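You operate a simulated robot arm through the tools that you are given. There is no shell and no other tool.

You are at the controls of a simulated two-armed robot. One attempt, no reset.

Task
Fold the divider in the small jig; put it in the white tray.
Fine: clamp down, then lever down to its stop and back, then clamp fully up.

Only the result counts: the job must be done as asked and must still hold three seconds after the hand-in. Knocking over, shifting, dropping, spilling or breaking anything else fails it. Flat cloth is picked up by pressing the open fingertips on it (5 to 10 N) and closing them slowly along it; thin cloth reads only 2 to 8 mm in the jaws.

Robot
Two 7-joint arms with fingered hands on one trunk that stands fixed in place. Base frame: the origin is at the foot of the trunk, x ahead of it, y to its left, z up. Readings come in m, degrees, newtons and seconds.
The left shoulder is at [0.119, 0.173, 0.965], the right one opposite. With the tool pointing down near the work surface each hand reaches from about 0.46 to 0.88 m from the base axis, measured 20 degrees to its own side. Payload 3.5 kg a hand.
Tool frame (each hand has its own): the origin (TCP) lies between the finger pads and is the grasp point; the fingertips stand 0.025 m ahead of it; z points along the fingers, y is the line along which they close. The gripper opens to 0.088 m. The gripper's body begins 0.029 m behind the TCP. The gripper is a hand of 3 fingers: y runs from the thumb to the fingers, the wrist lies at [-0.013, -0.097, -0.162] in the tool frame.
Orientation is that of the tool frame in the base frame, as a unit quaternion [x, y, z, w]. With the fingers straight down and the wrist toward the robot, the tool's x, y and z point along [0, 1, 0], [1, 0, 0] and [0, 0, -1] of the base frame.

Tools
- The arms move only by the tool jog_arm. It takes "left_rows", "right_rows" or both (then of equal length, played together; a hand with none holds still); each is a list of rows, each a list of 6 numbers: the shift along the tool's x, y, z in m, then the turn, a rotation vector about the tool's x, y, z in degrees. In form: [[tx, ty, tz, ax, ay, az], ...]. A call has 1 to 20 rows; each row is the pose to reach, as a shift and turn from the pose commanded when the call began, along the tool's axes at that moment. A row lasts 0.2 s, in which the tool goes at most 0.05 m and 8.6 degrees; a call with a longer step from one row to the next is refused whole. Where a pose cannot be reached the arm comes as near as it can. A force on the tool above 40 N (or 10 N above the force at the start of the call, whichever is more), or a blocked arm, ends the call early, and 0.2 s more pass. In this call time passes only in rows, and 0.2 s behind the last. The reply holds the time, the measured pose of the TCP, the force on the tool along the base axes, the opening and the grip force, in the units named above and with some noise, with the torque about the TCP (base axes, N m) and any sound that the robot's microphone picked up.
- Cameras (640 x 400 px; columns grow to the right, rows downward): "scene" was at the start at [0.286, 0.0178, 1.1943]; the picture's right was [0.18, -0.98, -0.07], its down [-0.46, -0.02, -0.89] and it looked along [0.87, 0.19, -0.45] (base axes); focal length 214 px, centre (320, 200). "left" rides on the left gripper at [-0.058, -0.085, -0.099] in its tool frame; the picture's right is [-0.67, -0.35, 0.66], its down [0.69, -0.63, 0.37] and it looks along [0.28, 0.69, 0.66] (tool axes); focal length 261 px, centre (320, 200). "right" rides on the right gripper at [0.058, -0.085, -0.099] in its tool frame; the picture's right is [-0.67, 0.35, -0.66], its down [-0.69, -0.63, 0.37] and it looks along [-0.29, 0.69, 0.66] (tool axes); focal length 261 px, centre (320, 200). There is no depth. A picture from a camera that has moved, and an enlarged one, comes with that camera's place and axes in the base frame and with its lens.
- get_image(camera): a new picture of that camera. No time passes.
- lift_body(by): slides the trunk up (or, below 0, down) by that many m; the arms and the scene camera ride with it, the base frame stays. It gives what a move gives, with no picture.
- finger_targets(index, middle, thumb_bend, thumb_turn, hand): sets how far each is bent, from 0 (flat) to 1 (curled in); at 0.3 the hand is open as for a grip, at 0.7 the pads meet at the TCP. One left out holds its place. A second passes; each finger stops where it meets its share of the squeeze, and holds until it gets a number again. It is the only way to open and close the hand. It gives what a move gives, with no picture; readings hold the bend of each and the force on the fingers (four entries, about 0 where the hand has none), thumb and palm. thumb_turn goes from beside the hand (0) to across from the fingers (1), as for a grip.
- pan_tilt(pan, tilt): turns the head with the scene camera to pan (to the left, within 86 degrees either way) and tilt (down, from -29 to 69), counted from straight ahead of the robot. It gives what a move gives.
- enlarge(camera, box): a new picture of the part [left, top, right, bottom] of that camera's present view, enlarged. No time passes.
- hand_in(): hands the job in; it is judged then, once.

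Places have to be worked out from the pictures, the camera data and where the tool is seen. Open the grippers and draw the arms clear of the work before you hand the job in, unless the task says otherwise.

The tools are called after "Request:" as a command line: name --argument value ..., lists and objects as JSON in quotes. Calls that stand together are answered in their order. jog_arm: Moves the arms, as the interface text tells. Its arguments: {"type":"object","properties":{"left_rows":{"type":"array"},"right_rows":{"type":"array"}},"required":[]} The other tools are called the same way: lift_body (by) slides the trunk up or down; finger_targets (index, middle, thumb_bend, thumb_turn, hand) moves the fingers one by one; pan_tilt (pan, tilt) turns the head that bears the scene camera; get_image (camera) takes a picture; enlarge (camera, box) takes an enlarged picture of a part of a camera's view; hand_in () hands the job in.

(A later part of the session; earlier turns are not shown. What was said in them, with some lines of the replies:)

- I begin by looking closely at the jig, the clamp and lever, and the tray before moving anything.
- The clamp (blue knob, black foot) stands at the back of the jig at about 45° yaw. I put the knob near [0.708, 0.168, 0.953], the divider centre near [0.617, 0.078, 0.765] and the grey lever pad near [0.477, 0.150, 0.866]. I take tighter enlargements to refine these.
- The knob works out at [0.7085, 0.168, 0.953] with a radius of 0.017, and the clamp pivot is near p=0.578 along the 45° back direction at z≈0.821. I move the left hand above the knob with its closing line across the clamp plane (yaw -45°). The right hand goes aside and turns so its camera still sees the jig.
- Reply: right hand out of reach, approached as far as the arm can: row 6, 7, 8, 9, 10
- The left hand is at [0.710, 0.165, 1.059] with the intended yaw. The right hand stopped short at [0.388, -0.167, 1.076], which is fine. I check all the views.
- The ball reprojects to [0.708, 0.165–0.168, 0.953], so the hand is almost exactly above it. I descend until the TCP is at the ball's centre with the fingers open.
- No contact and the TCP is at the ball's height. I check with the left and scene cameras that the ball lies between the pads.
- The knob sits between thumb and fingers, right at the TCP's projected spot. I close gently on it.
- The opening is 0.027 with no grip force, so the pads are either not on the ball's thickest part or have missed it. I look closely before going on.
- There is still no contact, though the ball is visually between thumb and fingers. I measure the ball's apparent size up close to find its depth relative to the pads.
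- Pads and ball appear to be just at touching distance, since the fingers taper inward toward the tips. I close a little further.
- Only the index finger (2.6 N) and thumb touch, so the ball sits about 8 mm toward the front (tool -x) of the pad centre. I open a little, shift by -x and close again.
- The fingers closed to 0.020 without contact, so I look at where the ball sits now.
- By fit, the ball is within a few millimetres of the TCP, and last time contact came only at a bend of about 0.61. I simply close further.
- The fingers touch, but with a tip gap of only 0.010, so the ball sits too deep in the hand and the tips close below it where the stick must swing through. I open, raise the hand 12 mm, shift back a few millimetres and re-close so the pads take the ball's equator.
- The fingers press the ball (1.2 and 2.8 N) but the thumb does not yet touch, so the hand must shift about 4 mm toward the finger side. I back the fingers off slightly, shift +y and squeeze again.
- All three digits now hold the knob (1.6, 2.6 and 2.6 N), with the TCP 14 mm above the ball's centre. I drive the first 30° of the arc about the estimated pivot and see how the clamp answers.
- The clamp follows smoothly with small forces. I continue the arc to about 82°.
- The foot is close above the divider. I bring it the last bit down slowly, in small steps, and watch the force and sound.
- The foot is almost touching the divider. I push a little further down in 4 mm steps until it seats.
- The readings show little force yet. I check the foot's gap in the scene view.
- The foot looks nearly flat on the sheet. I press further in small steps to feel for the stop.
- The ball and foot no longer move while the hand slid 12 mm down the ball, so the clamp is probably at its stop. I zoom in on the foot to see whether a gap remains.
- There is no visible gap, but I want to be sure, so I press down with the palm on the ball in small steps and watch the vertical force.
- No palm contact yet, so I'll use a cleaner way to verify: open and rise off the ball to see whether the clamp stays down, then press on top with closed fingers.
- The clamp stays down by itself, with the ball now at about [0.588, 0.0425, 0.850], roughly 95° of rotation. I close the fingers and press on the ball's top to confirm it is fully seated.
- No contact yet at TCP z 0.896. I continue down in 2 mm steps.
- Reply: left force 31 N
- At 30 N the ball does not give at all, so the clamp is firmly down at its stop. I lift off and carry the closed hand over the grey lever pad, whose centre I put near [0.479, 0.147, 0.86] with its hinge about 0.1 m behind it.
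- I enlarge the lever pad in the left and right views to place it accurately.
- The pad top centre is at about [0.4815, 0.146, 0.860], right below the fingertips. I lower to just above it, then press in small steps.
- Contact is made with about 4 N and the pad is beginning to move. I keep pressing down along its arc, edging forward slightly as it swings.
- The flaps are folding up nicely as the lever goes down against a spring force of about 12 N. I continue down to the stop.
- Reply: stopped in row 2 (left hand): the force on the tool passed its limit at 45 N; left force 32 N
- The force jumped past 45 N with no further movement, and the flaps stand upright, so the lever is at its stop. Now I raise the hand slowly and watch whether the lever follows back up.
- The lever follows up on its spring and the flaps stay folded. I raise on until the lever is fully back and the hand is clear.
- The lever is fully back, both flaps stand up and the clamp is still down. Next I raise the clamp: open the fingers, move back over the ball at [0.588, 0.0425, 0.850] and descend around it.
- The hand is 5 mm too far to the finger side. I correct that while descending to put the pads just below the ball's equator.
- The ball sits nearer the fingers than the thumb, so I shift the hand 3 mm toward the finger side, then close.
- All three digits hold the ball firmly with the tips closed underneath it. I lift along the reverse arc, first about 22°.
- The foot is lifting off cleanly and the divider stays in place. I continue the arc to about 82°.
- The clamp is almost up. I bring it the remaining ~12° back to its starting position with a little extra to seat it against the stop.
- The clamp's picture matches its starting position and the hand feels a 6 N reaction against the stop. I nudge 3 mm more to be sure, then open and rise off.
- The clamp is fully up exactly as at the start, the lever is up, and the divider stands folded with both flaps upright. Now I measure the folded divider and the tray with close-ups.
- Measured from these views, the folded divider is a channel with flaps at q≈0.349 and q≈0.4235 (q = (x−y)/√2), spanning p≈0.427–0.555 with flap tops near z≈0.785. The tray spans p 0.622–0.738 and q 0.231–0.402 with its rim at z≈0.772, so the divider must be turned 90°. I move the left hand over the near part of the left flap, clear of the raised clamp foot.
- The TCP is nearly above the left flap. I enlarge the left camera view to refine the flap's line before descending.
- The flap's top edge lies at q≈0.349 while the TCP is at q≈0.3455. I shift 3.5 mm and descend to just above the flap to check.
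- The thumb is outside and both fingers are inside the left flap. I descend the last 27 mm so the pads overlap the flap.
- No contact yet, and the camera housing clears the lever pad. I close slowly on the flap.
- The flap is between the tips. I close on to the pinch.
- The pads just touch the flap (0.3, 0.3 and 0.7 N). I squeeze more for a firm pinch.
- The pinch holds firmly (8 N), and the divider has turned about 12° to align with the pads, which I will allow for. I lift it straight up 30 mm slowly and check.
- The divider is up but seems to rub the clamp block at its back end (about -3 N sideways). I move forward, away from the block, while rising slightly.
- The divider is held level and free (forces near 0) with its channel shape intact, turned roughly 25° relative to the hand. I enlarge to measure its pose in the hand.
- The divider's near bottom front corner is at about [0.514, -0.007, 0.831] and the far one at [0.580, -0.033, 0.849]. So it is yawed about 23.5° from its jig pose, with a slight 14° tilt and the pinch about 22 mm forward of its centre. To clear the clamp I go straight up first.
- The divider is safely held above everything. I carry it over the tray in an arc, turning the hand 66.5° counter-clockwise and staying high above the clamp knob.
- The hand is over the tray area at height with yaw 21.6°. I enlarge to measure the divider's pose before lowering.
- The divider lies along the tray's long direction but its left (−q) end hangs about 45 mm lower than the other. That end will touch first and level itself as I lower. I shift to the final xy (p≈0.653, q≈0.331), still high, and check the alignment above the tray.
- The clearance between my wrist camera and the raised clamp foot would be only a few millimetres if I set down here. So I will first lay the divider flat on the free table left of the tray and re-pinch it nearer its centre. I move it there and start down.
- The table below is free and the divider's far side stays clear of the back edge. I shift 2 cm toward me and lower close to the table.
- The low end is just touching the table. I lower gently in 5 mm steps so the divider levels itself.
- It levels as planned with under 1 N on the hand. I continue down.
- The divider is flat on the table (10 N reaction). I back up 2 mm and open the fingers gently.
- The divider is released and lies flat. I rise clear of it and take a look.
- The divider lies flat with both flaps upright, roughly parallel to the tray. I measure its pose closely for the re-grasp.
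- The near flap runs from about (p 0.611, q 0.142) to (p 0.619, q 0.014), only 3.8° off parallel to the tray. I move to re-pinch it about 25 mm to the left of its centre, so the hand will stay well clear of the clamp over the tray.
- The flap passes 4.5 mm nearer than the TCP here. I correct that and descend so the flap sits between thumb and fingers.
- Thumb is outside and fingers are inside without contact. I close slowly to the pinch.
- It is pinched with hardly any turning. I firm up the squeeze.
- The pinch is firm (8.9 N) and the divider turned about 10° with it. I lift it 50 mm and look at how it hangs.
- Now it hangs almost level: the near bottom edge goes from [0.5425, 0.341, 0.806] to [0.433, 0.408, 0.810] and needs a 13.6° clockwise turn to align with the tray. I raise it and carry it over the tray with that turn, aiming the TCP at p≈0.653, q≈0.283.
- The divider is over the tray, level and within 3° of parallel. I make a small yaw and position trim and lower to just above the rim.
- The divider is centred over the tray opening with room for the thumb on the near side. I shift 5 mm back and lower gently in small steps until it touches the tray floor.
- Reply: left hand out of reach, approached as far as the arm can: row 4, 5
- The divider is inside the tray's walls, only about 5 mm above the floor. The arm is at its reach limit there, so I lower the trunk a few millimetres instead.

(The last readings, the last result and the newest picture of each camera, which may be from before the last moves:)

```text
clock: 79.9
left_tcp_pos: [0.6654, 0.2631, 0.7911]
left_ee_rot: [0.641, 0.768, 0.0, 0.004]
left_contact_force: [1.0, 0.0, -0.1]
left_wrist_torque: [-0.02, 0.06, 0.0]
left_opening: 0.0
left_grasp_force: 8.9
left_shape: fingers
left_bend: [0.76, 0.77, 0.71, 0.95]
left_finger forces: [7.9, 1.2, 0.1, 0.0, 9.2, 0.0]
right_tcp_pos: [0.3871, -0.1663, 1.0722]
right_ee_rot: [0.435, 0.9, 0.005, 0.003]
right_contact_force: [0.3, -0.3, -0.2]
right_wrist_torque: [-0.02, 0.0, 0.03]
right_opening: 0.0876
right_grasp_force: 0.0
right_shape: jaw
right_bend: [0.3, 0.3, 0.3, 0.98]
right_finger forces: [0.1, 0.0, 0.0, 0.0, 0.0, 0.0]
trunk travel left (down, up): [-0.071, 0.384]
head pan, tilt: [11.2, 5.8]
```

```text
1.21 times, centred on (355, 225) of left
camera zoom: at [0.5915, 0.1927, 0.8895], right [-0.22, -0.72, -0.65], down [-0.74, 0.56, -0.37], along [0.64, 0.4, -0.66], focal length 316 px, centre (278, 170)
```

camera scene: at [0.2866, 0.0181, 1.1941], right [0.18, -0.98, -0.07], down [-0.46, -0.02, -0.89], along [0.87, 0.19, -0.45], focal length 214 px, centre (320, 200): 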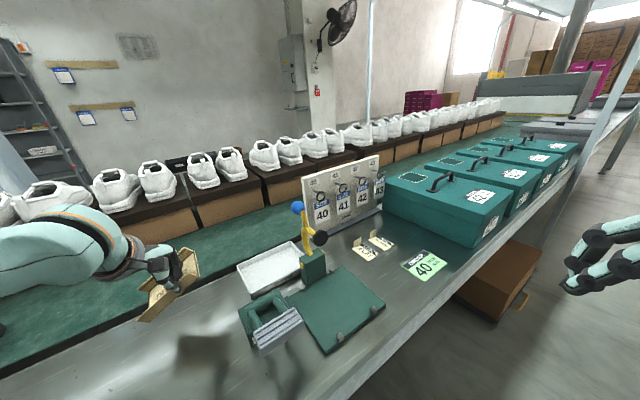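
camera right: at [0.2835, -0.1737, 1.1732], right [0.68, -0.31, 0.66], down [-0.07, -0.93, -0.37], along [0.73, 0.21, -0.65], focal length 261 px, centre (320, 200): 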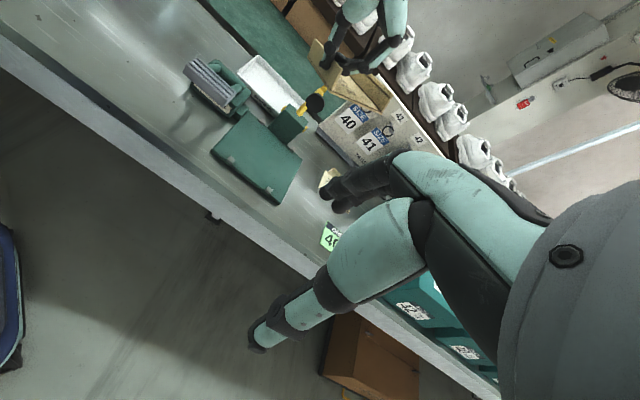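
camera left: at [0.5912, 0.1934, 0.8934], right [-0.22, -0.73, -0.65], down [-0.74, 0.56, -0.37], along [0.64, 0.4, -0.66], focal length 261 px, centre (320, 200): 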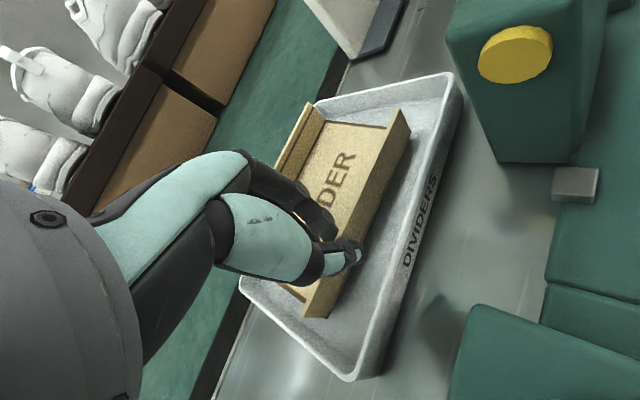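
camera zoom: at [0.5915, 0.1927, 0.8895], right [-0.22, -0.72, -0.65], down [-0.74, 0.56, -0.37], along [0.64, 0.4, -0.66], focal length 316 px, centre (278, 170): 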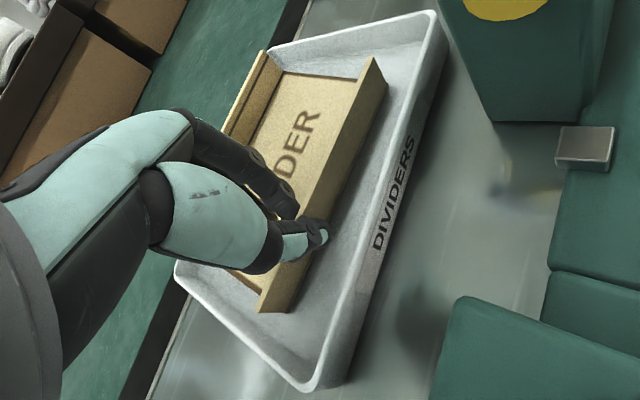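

There is still almost no contact force. I lower another 4 mm.

Request:
lift_body --by -0.004

Request:
enlarge --camera "scene" --box '[230, 220, 330, 300]'

Request:
enlarge --camera "right" --box '[230, 30, 330, 110]'

```text
clock: 80.4
left_tcp_pos: [0.6655, 0.2651, 0.7878]
left_ee_rot: [0.641, 0.768, 0.0, 0.005]
left_contact_force: [0.9, 0.5, 5.4]
left_wrist_torque: [-0.01, 0.05, 0.03]
left_opening: 0.0
left_grasp_force: 10.0
left_shape: fingers
left_bend: [0.76, 0.77, 0.71, 0.95]
left_finger forces: [9.7, 1.2, 0.0, 0.0, 9.4, 0.0]
right_tcp_pos: [0.386, -0.1654, 1.0676]
right_ee_rot: [0.436, 0.9, 0.005, 0.002]
right_contact_force: [0.3, -1.2, 0.7]
right_wrist_torque: [-0.02, 0.02, -0.02]
right_opening: 0.0877
right_grasp_force: 0.1
right_shape: jaw
right_bend: [0.3, 0.3, 0.3, 0.98]
right_finger forces: [0.0, 0.0, 0.0, 0.1, 0.0, 0.0]
trunk travel left (down, up): [-0.067, 0.388]
head pan, tilt: [11.2, 5.8]
```

```text
5.00 times, centred on (280, 260) of scene
camera zoom: at [0.293, 0.0176, 1.1815], right [0.18, -0.98, -0.07], down [-0.47, -0.02, -0.88], along [0.86, 0.19, -0.47], focal length 1072 px, centre (520, -100)
```

zoom: 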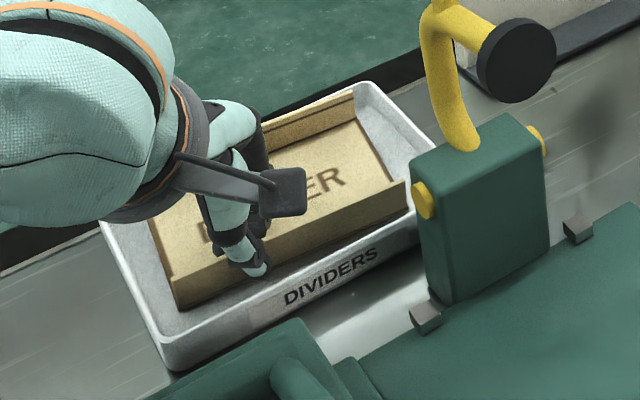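

```text
5.00 times, centred on (280, 70) of right
camera zoom: at [0.2823, -0.1737, 1.1656], right [0.68, -0.31, 0.66], down [-0.07, -0.93, -0.37], along [0.73, 0.21, -0.65], focal length 1303 px, centre (520, 850)
```

zoom: 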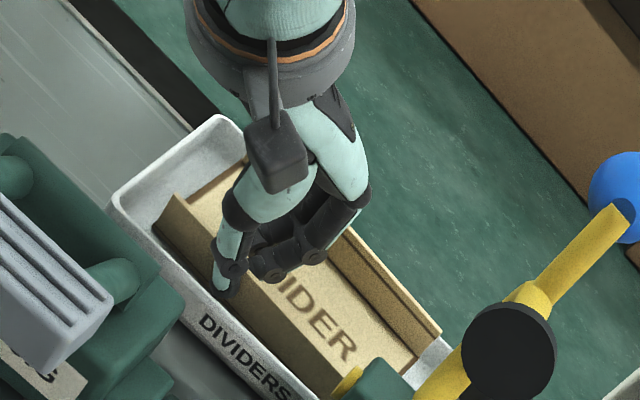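

The divider rests on the tray floor (5.4 N). I ease up 4 mm so that the opening fingertips do not press on its base, then open slightly.

Request:
lift_body --by 0.004

Request:
finger_targets --hand "left" --index 0.68 --middle 0.68 --thumb_bend 0.69

Request:
enlarge --camera "scene" --box '[230, 220, 330, 300]'

Request:
enlarge --camera "left" --box '[230, 60, 480, 390]'

```text
clock: 80.9
left_tcp_pos: [0.6651, 0.2641, 0.7898]
left_ee_rot: [0.641, 0.768, 0.0, 0.004]
left_contact_force: [-0.5, 0.7, -0.3]
left_wrist_torque: [-0.02, 0.0, 0.0]
left_opening: 0.0
left_grasp_force: 8.8
left_shape: fingers
left_bend: [0.76, 0.77, 0.71, 0.95]
left_finger forces: [7.7, 1.4, 0.0, 0.0, 9.2, 0.1]
right_tcp_pos: [0.3872, -0.1647, 1.0724]
right_ee_rot: [0.435, 0.9, 0.005, 0.003]
right_contact_force: [0.3, -0.5, -0.5]
right_wrist_torque: [0.01, 0.0, 0.0]
right_opening: 0.088
right_grasp_force: 0.1
right_shape: jaw
right_bend: [0.3, 0.3, 0.3, 0.98]
right_finger forces: [0.0, 0.0, 0.0, 0.1, 0.1, 0.1]
trunk travel left (down, up): [-0.071, 0.384]
head pan, tilt: [11.2, 5.8]
```

```text
clock: 81.9
left_tcp_pos: [0.6645, 0.2633, 0.7909]
left_ee_rot: [0.64, 0.768, 0.001, 0.003]
left_contact_force: [0.2, -0.4, 0.7]
left_wrist_torque: [0.02, -0.04, 0.02]
left_opening: 0.0019
left_grasp_force: 0.1
left_shape: fingers
left_bend: [0.68, 0.68, 0.69, 0.97]
left_finger forces: [0.1, 0.0, 0.0, 0.1, 0.0, 0.1]
right_tcp_pos: [0.388, -0.1652, 1.0731]
right_ee_rot: [0.435, 0.9, 0.005, 0.003]
right_contact_force: [-0.7, 0.2, -0.5]
right_wrist_torque: [0.0, -0.02, 0.01]
right_opening: 0.0879
right_grasp_force: 0.2
right_shape: jaw
right_bend: [0.3, 0.3, 0.3, 0.98]
right_finger forces: [0.0, 0.1, 0.0, 0.0, 0.0, 0.1]
trunk travel left (down, up): [-0.071, 0.384]
head pan, tilt: [11.2, 5.8]
```

```text
5.00 times, centred on (280, 260) of scene
camera zoom: at [0.29, 0.0177, 1.1878], right [0.18, -0.98, -0.07], down [-0.47, -0.02, -0.89], along [0.87, 0.19, -0.46], focal length 1072 px, centre (520, -100)
```

zoom: 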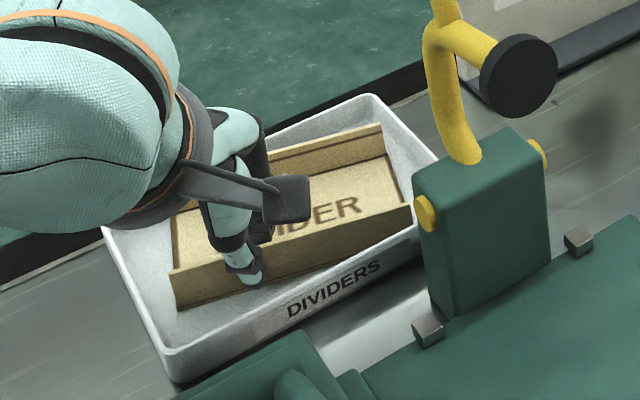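

```text
1.21 times, centred on (355, 225) of left
camera zoom: at [0.5915, 0.1928, 0.8893], right [-0.22, -0.72, -0.65], down [-0.74, 0.56, -0.37], along [0.64, 0.4, -0.66], focal length 316 px, centre (278, 170)
```

zoom: 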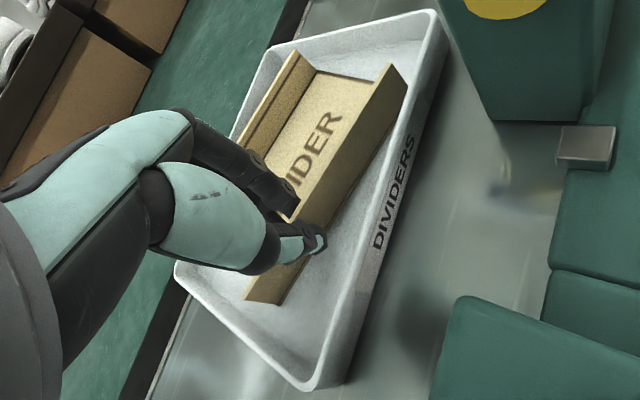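

The divider has settled flat inside the tray. I open the fingers a little more and rise straight up.

Request:
finger_targets --hand "left" --index 0.63 --middle 0.63 --thumb_bend 0.67

Request:
jog_arm --left_rows '[[0, 0, -0.005, 0, 0, 0], [0, 0, -0.012, 0, 0, 0], [0, 0, -0.02, 0, 0, 0], [0, 0, -0.035, 0, 0, 0], [0, 0, -0.06, 0, 0, 0], [0, 0, -0.1, 0, 0, 0], [0, 0, -0.14, 0, 0, 0]]'

Request:
enlarge --camera "scene" --box '[210, 200, 350, 310]'

Request:
get_image --camera "left"

Request:
enlarge --camera "right" --box '[210, 20, 350, 130]'

```text
clock: 82.9
left_tcp_pos: [0.6644, 0.2642, 0.791]
left_ee_rot: [0.641, 0.768, 0.0, 0.004]
left_contact_force: [-0.4, 0.1, -0.3]
left_wrist_torque: [0.0, 0.01, 0.02]
left_opening: 0.0083
left_grasp_force: 0.0
left_shape: fingers
left_bend: [0.63, 0.63, 0.67, 0.97]
left_finger forces: [0.0, 0.0, 0.0, 0.1, 0.0, 0.0]
right_tcp_pos: [0.3873, -0.1651, 1.0727]
right_ee_rot: [0.436, 0.9, 0.004, 0.003]
right_contact_force: [1.2, 0.1, -0.1]
right_wrist_torque: [-0.01, -0.03, -0.02]
right_opening: 0.0876
right_grasp_force: 0.1
right_shape: jaw
right_bend: [0.3, 0.3, 0.3, 0.98]
right_finger forces: [0.0, 0.1, 0.1, 0.0, 0.0, 0.0]
trunk travel left (down, up): [-0.071, 0.384]
head pan, tilt: [11.2, 5.8]
```

```text
clock: 84.5
left_tcp_pos: [0.664, 0.2666, 0.9297]
left_ee_rot: [0.641, 0.768, 0.001, 0.004]
left_contact_force: [0.5, -0.4, -0.6]
left_wrist_torque: [0.01, 0.02, -0.03]
left_opening: 0.0086
left_grasp_force: 0.0
left_shape: fingers
left_bend: [0.63, 0.63, 0.67, 0.97]
left_finger forces: [0.0, 0.0, 0.0, 0.1, 0.0, 0.0]
right_tcp_pos: [0.3865, -0.1664, 1.0723]
right_ee_rot: [0.436, 0.9, 0.006, 0.003]
right_contact_force: [-0.1, 0.0, -0.4]
right_wrist_torque: [0.01, -0.04, 0.01]
right_opening: 0.0876
right_grasp_force: 0.1
right_shape: jaw
right_bend: [0.3, 0.3, 0.3, 0.98]
right_finger forces: [0.0, 0.0, 0.0, 0.0, 0.0, 0.1]
trunk travel left (down, up): [-0.071, 0.384]
head pan, tilt: [11.2, 5.8]
```

```text
3.64 times, centred on (280, 255) of scene
camera zoom: at [0.2895, 0.0175, 1.188], right [0.18, -0.98, -0.07], down [-0.46, -0.02, -0.89], along [0.87, 0.19, -0.46], focal length 780 px, centre (466, 0)
```

zoom: 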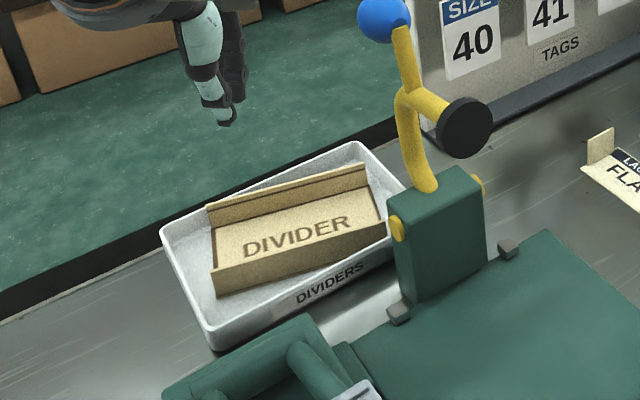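

```text
taken
camera left: at [0.5909, 0.1952, 1.0292], right [-0.22, -0.72, -0.65], down [-0.74, 0.56, -0.37], along [0.64, 0.4, -0.66], focal length 261 px, centre (320, 200)
```

left: 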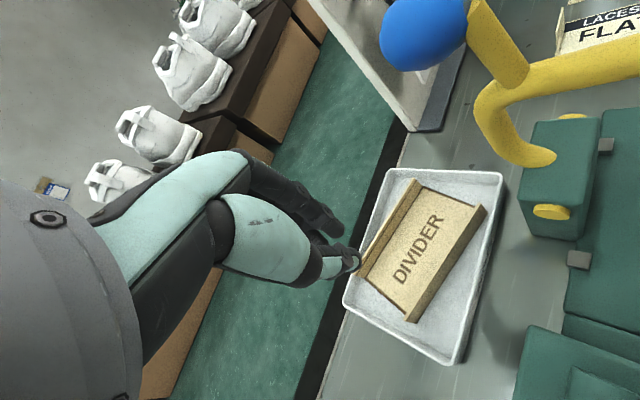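

```text
3.64 times, centred on (280, 75) of right
camera zoom: at [0.2827, -0.1737, 1.1694], right [0.68, -0.31, 0.66], down [-0.07, -0.93, -0.37], along [0.73, 0.21, -0.65], focal length 948 px, centre (466, 654)
```

zoom: 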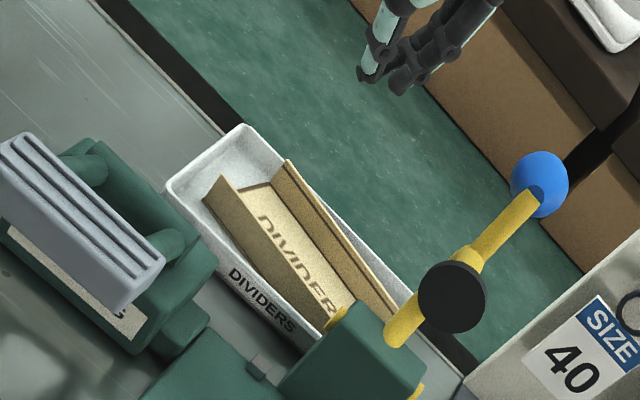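

The divider lies in the tray. I zoom in to make sure no corner is resting on the rim.

Request:
enlarge --camera "left" --box '[330, 150, 520, 370]'

Request:
enlarge --camera "scene" --box '[245, 235, 325, 300]'

Request:
enlarge --camera "right" --box '[250, 45, 330, 115]'

```text
1.82 times, centred on (425, 260) of left
camera zoom: at [0.5909, 0.1952, 1.0292], right [-0.22, -0.72, -0.65], down [-0.74, 0.56, -0.37], along [0.64, 0.4, -0.66], focal length 474 px, centre (129, 91)
```

zoom: 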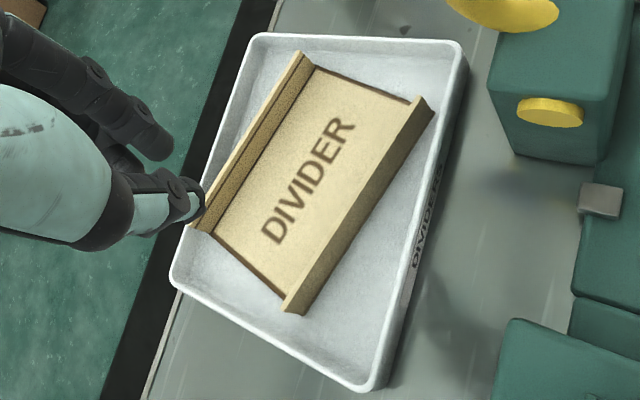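

```text
6.15 times, centred on (285, 268) of scene
camera zoom: at [0.2895, 0.0175, 1.188], right [0.18, -0.98, -0.07], down [-0.46, -0.02, -0.89], along [0.87, 0.19, -0.46], focal length 1320 px, centre (535, -215)
```

zoom: 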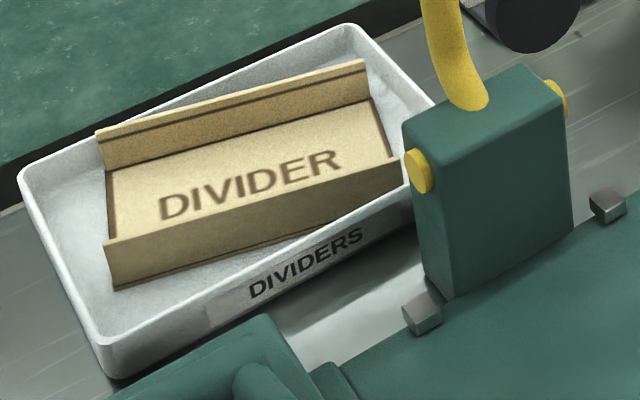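

```text
5.71 times, centred on (290, 80) of right
camera zoom: at [0.2827, -0.1737, 1.1694], right [0.68, -0.31, 0.66], down [-0.07, -0.93, -0.37], along [0.73, 0.21, -0.65], focal length 1489 px, centre (491, 886)
```

zoom: 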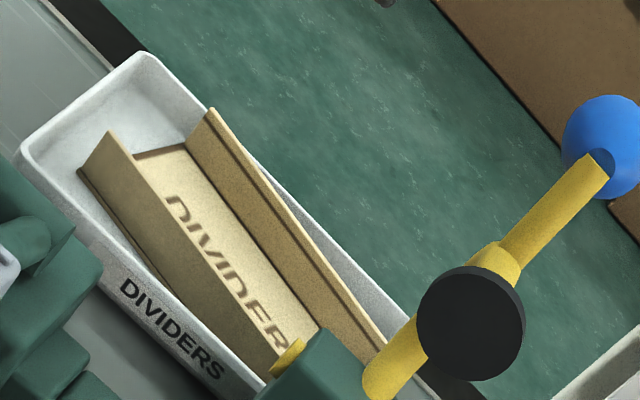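

By triangulation all four corners of the divider lie inside the tray walls (p 0.64–0.73, q 0.25–0.39) with its base near the floor. I retract the left hand upward and back, open it, and take a final check view.

Request:
jog_arm --left_rows '[[0, 0, -0.04, 0, 0, 0], [0, 0, -0.08, 0, 0, 0], [0, 0, -0.12, 0, 0, 0], [0, -0.03, -0.16, 0, 0, 0], [0, -0.07, -0.18, 0, 0, 0], [0, -0.11, -0.19, 0, 0, 0], [0.01, -0.15, -0.19, 0, 0, 0], [0.02, -0.19, -0.19, 0, 0, 0]]'

Request:
finger_targets --hand "left" --index 0.3 --middle 0.3 --thumb_bend 0.3

Request:
get_image --camera "left"

Request:
get_image --camera "scene"

Request:
get_image --camera "right"

```text
clock: 86.3
left_tcp_pos: [0.4768, 0.252, 1.1173]
left_ee_rot: [0.64, 0.768, 0.0, 0.005]
left_contact_force: [-0.5, -0.2, -0.1]
left_wrist_torque: [0.0, -0.01, -0.03]
left_opening: 0.0088
left_grasp_force: 0.2
left_shape: fingers
left_bend: [0.63, 0.63, 0.67, 0.97]
left_finger forces: [0.0, 0.1, 0.1, 0.0, 0.0, 0.1]
left hand out of reach, approached as far as the arm can: row 3
right_tcp_pos: [0.3847, -0.1659, 1.0736]
right_ee_rot: [0.436, 0.9, 0.005, 0.002]
right_contact_force: [-0.4, -0.2, -0.9]
right_wrist_torque: [0.01, -0.01, 0.01]
right_opening: 0.088
right_grasp_force: 0.0
right_shape: jaw
right_bend: [0.3, 0.3, 0.3, 0.98]
right_finger forces: [0.0, 0.0, 0.0, 0.1, 0.0, 0.0]
trunk travel left (down, up): [-0.071, 0.384]
head pan, tilt: [11.2, 5.8]
```

```text
clock: 87.3
left_tcp_pos: [0.4787, 0.2526, 1.1178]
left_ee_rot: [0.641, 0.768, 0.0, 0.004]
left_contact_force: [0.6, 0.3, -0.4]
left_wrist_torque: [-0.01, -0.01, 0.04]
left_opening: 0.0845
left_grasp_force: 0.0
left_shape: fingers
left_bend: [0.3, 0.3, 0.3, 0.97]
left_finger forces: [0.0, 0.1, 0.0, 0.1, 0.1, 0.0]
right_tcp_pos: [0.3879, -0.1662, 1.0722]
right_ee_rot: [0.435, 0.9, 0.004, 0.003]
right_contact_force: [-0.1, 0.7, 0.2]
right_wrist_torque: [0.0, -0.02, 0.0]
right_opening: 0.0876
right_grasp_force: 0.0
right_shape: jaw
right_bend: [0.3, 0.3, 0.3, 0.98]
right_finger forces: [0.1, 0.0, 0.0, 0.1, 0.0, 0.0]
trunk travel left (down, up): [-0.071, 0.384]
head pan, tilt: [11.2, 5.8]
```

```text
taken
camera left: at [0.4039, 0.1808, 1.2168], right [-0.22, -0.72, -0.65], down [-0.74, 0.56, -0.37], along [0.64, 0.4, -0.66], focal length 261 px, centre (320, 200)
```

left: 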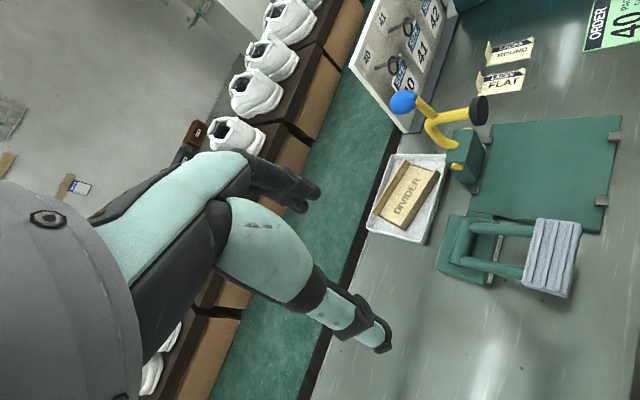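

```text
taken
camera scene: at [0.2898, 0.0177, 1.1878], right [0.18, -0.98, -0.07], down [-0.46, -0.02, -0.89], along [0.87, 0.19, -0.46], focal length 214 px, centre (320, 200)
```

scene: 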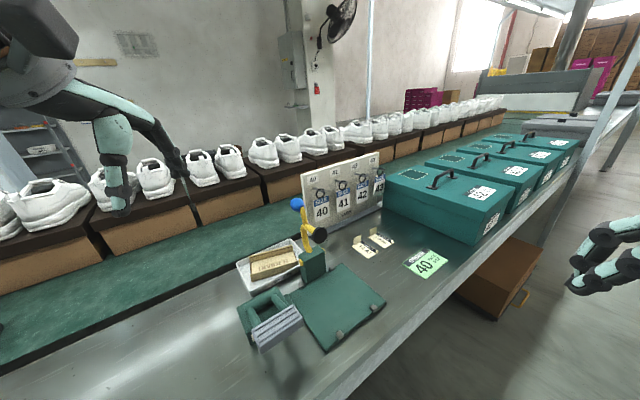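

```text
taken
camera right: at [0.283, -0.1735, 1.1693], right [0.68, -0.31, 0.66], down [-0.07, -0.93, -0.37], along [0.73, 0.21, -0.65], focal length 261 px, centre (320, 200)
```

right: 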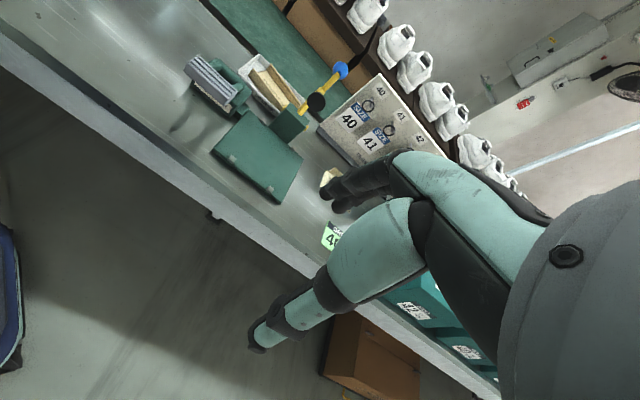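

Request:
enlarge --camera "left" --box '[355, 85, 495, 255]'

Request:
enlarge --camera "scene" --box '[235, 190, 335, 300]'

```text
2.35 times, centred on (425, 170) of left
camera zoom: at [0.4039, 0.1808, 1.2168], right [-0.22, -0.72, -0.65], down [-0.74, 0.56, -0.37], along [0.64, 0.4, -0.66], focal length 613 px, centre (73, 271)
```

zoom: 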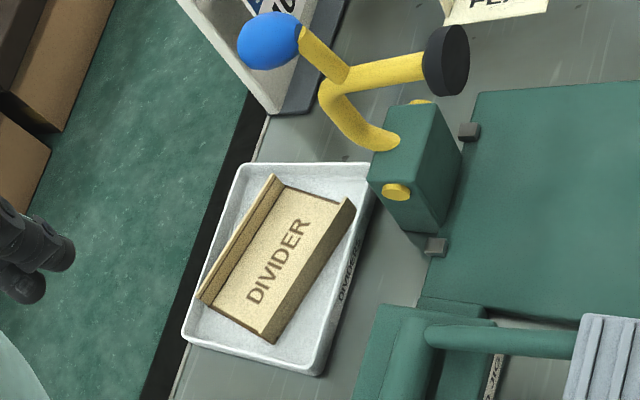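

```text
3.64 times, centred on (285, 245) of scene
camera zoom: at [0.2898, 0.0177, 1.1878], right [0.18, -0.98, -0.07], down [-0.46, -0.02, -0.89], along [0.87, 0.19, -0.46], focal length 780 px, centre (447, 36)
```

zoom: 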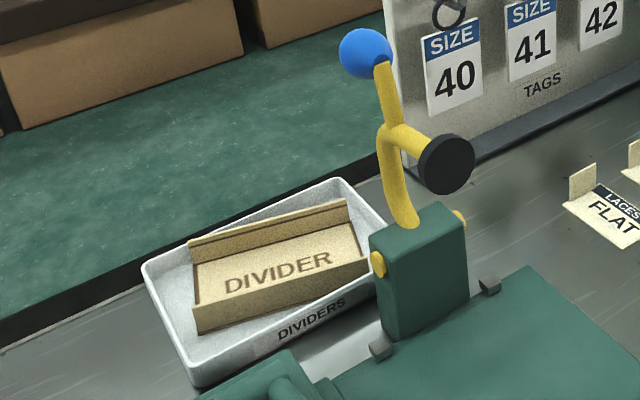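

All is as wanted: divider folded and lying inside the tray, clamp fully up, lever up, nothing else moved. I draw the left arm a little further back and restore the trunk height before handing in.

Request:
jog_arm --left_rows '[[0.015, -0.02, -0.005, 0, 0, 0], [0.03, -0.04, -0.01, 0, 0, 0]]'

Request:
lift_body --by 0.004

Request:
enlarge --camera "scene" --box '[220, 180, 400, 360]'

Request:
enlarge --camera "right" --box '[180, 40, 360, 210]'

```text
clock: 87.9
left_tcp_pos: [0.4311, 0.2748, 1.1302]
left_ee_rot: [0.641, 0.768, 0.0, 0.004]
left_contact_force: [0.0, -1.0, 0.0]
left_wrist_torque: [0.01, -0.02, 0.0]
left_opening: 0.0846
left_grasp_force: 0.0
left_shape: fingers
left_bend: [0.3, 0.3, 0.3, 0.97]
left_finger forces: [0.0, 0.1, 0.0, 0.0, 0.1, 0.0]
right_tcp_pos: [0.3857, -0.1649, 1.0725]
right_ee_rot: [0.436, 0.9, 0.005, 0.002]
right_contact_force: [0.1, -0.5, 0.9]
right_wrist_torque: [-0.02, 0.04, 0.0]
right_opening: 0.088
right_grasp_force: 0.1
right_shape: jaw
right_bend: [0.3, 0.3, 0.3, 0.98]
right_finger forces: [0.1, 0.0, 0.0, 0.0, 0.1, 0.0]
trunk travel left (down, up): [-0.071, 0.384]
head pan, tilt: [11.2, 5.8]
```

```text
clock: 88.5
left_tcp_pos: [0.4293, 0.2746, 1.1332]
left_ee_rot: [0.641, 0.768, 0.001, 0.005]
left_contact_force: [-0.3, 0.2, -1.2]
left_wrist_torque: [0.02, 0.0, 0.03]
left_opening: 0.0846
left_grasp_force: 0.0
left_shape: fingers
left_bend: [0.3, 0.3, 0.3, 0.97]
left_finger forces: [0.0, 0.1, 0.1, 0.0, 0.0, 0.0]
right_tcp_pos: [0.3873, -0.1651, 1.0768]
right_ee_rot: [0.436, 0.9, 0.005, 0.002]
right_contact_force: [-0.9, -0.2, -0.1]
right_wrist_torque: [0.02, 0.0, 0.04]
right_opening: 0.0878
right_grasp_force: 0.0
right_shape: jaw
right_bend: [0.3, 0.3, 0.3, 0.98]
right_finger forces: [0.1, 0.0, 0.0, 0.0, 0.1, 0.0]
trunk travel left (down, up): [-0.075, 0.38]
head pan, tilt: [11.2, 5.8]
```

```text
2.22 times, centred on (310, 270) of scene
camera zoom: at [0.2858, 0.018, 1.1944], right [0.18, -0.98, -0.07], down [-0.46, -0.02, -0.89], along [0.87, 0.19, -0.45], focal length 477 px, centre (342, 44)
```

zoom: 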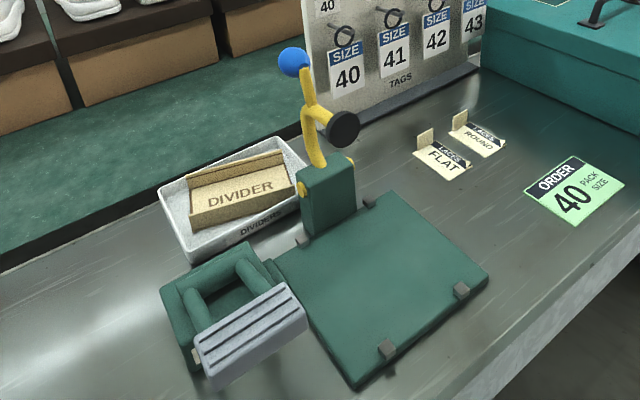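

```text
2.35 times, centred on (270, 125) of right
camera zoom: at [0.2829, -0.1732, 1.1734], right [0.68, -0.31, 0.66], down [-0.07, -0.93, -0.37], along [0.73, 0.21, -0.65], focal length 613 px, centre (438, 376)
```

zoom: 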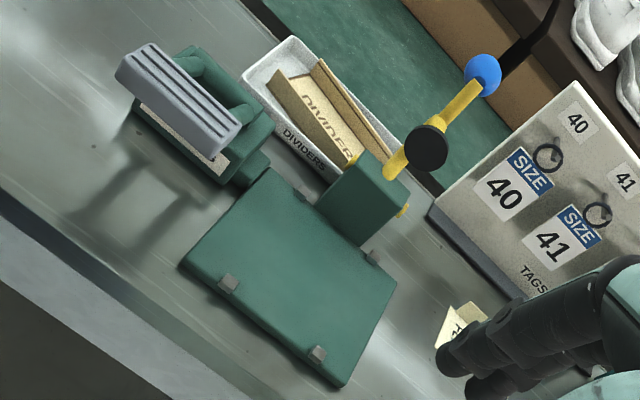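

Final views show the folded divider lying in the white tray, the clamp fully up, the lever back up, both hands open and clear, and everything else in its place. I hand in the job.

Request:
hand_in

```text
The job is handed in.
```

The divider is folded and lying in the white tray, and I have handed the job in; no verdict came back with the hand-in.

- **Clamp down:** I lowered the clamp onto the divider. It did not give at 30 N, so it was fully seated.
- **Lever:** I pressed it down until it would not move further (the force passed 45 N), with both flaps standing upright. It sprang back up on release.
- **Clamp up:** I raised it to its stop, and it matches its starting picture.
- **Extra set-down:** The divider had to be turned 90° to fit the tray. To keep my wrist camera clear of the raised clamp, I set it flat on the free table once and gripped it again. It was not dropped.
- **In the tray:** It sits about 9° off the tray's length. By my measurements all its corners are inside the rim, though one is close to or touching the far wall.

Nothing else looks moved. Both hands are open and clear of the work.
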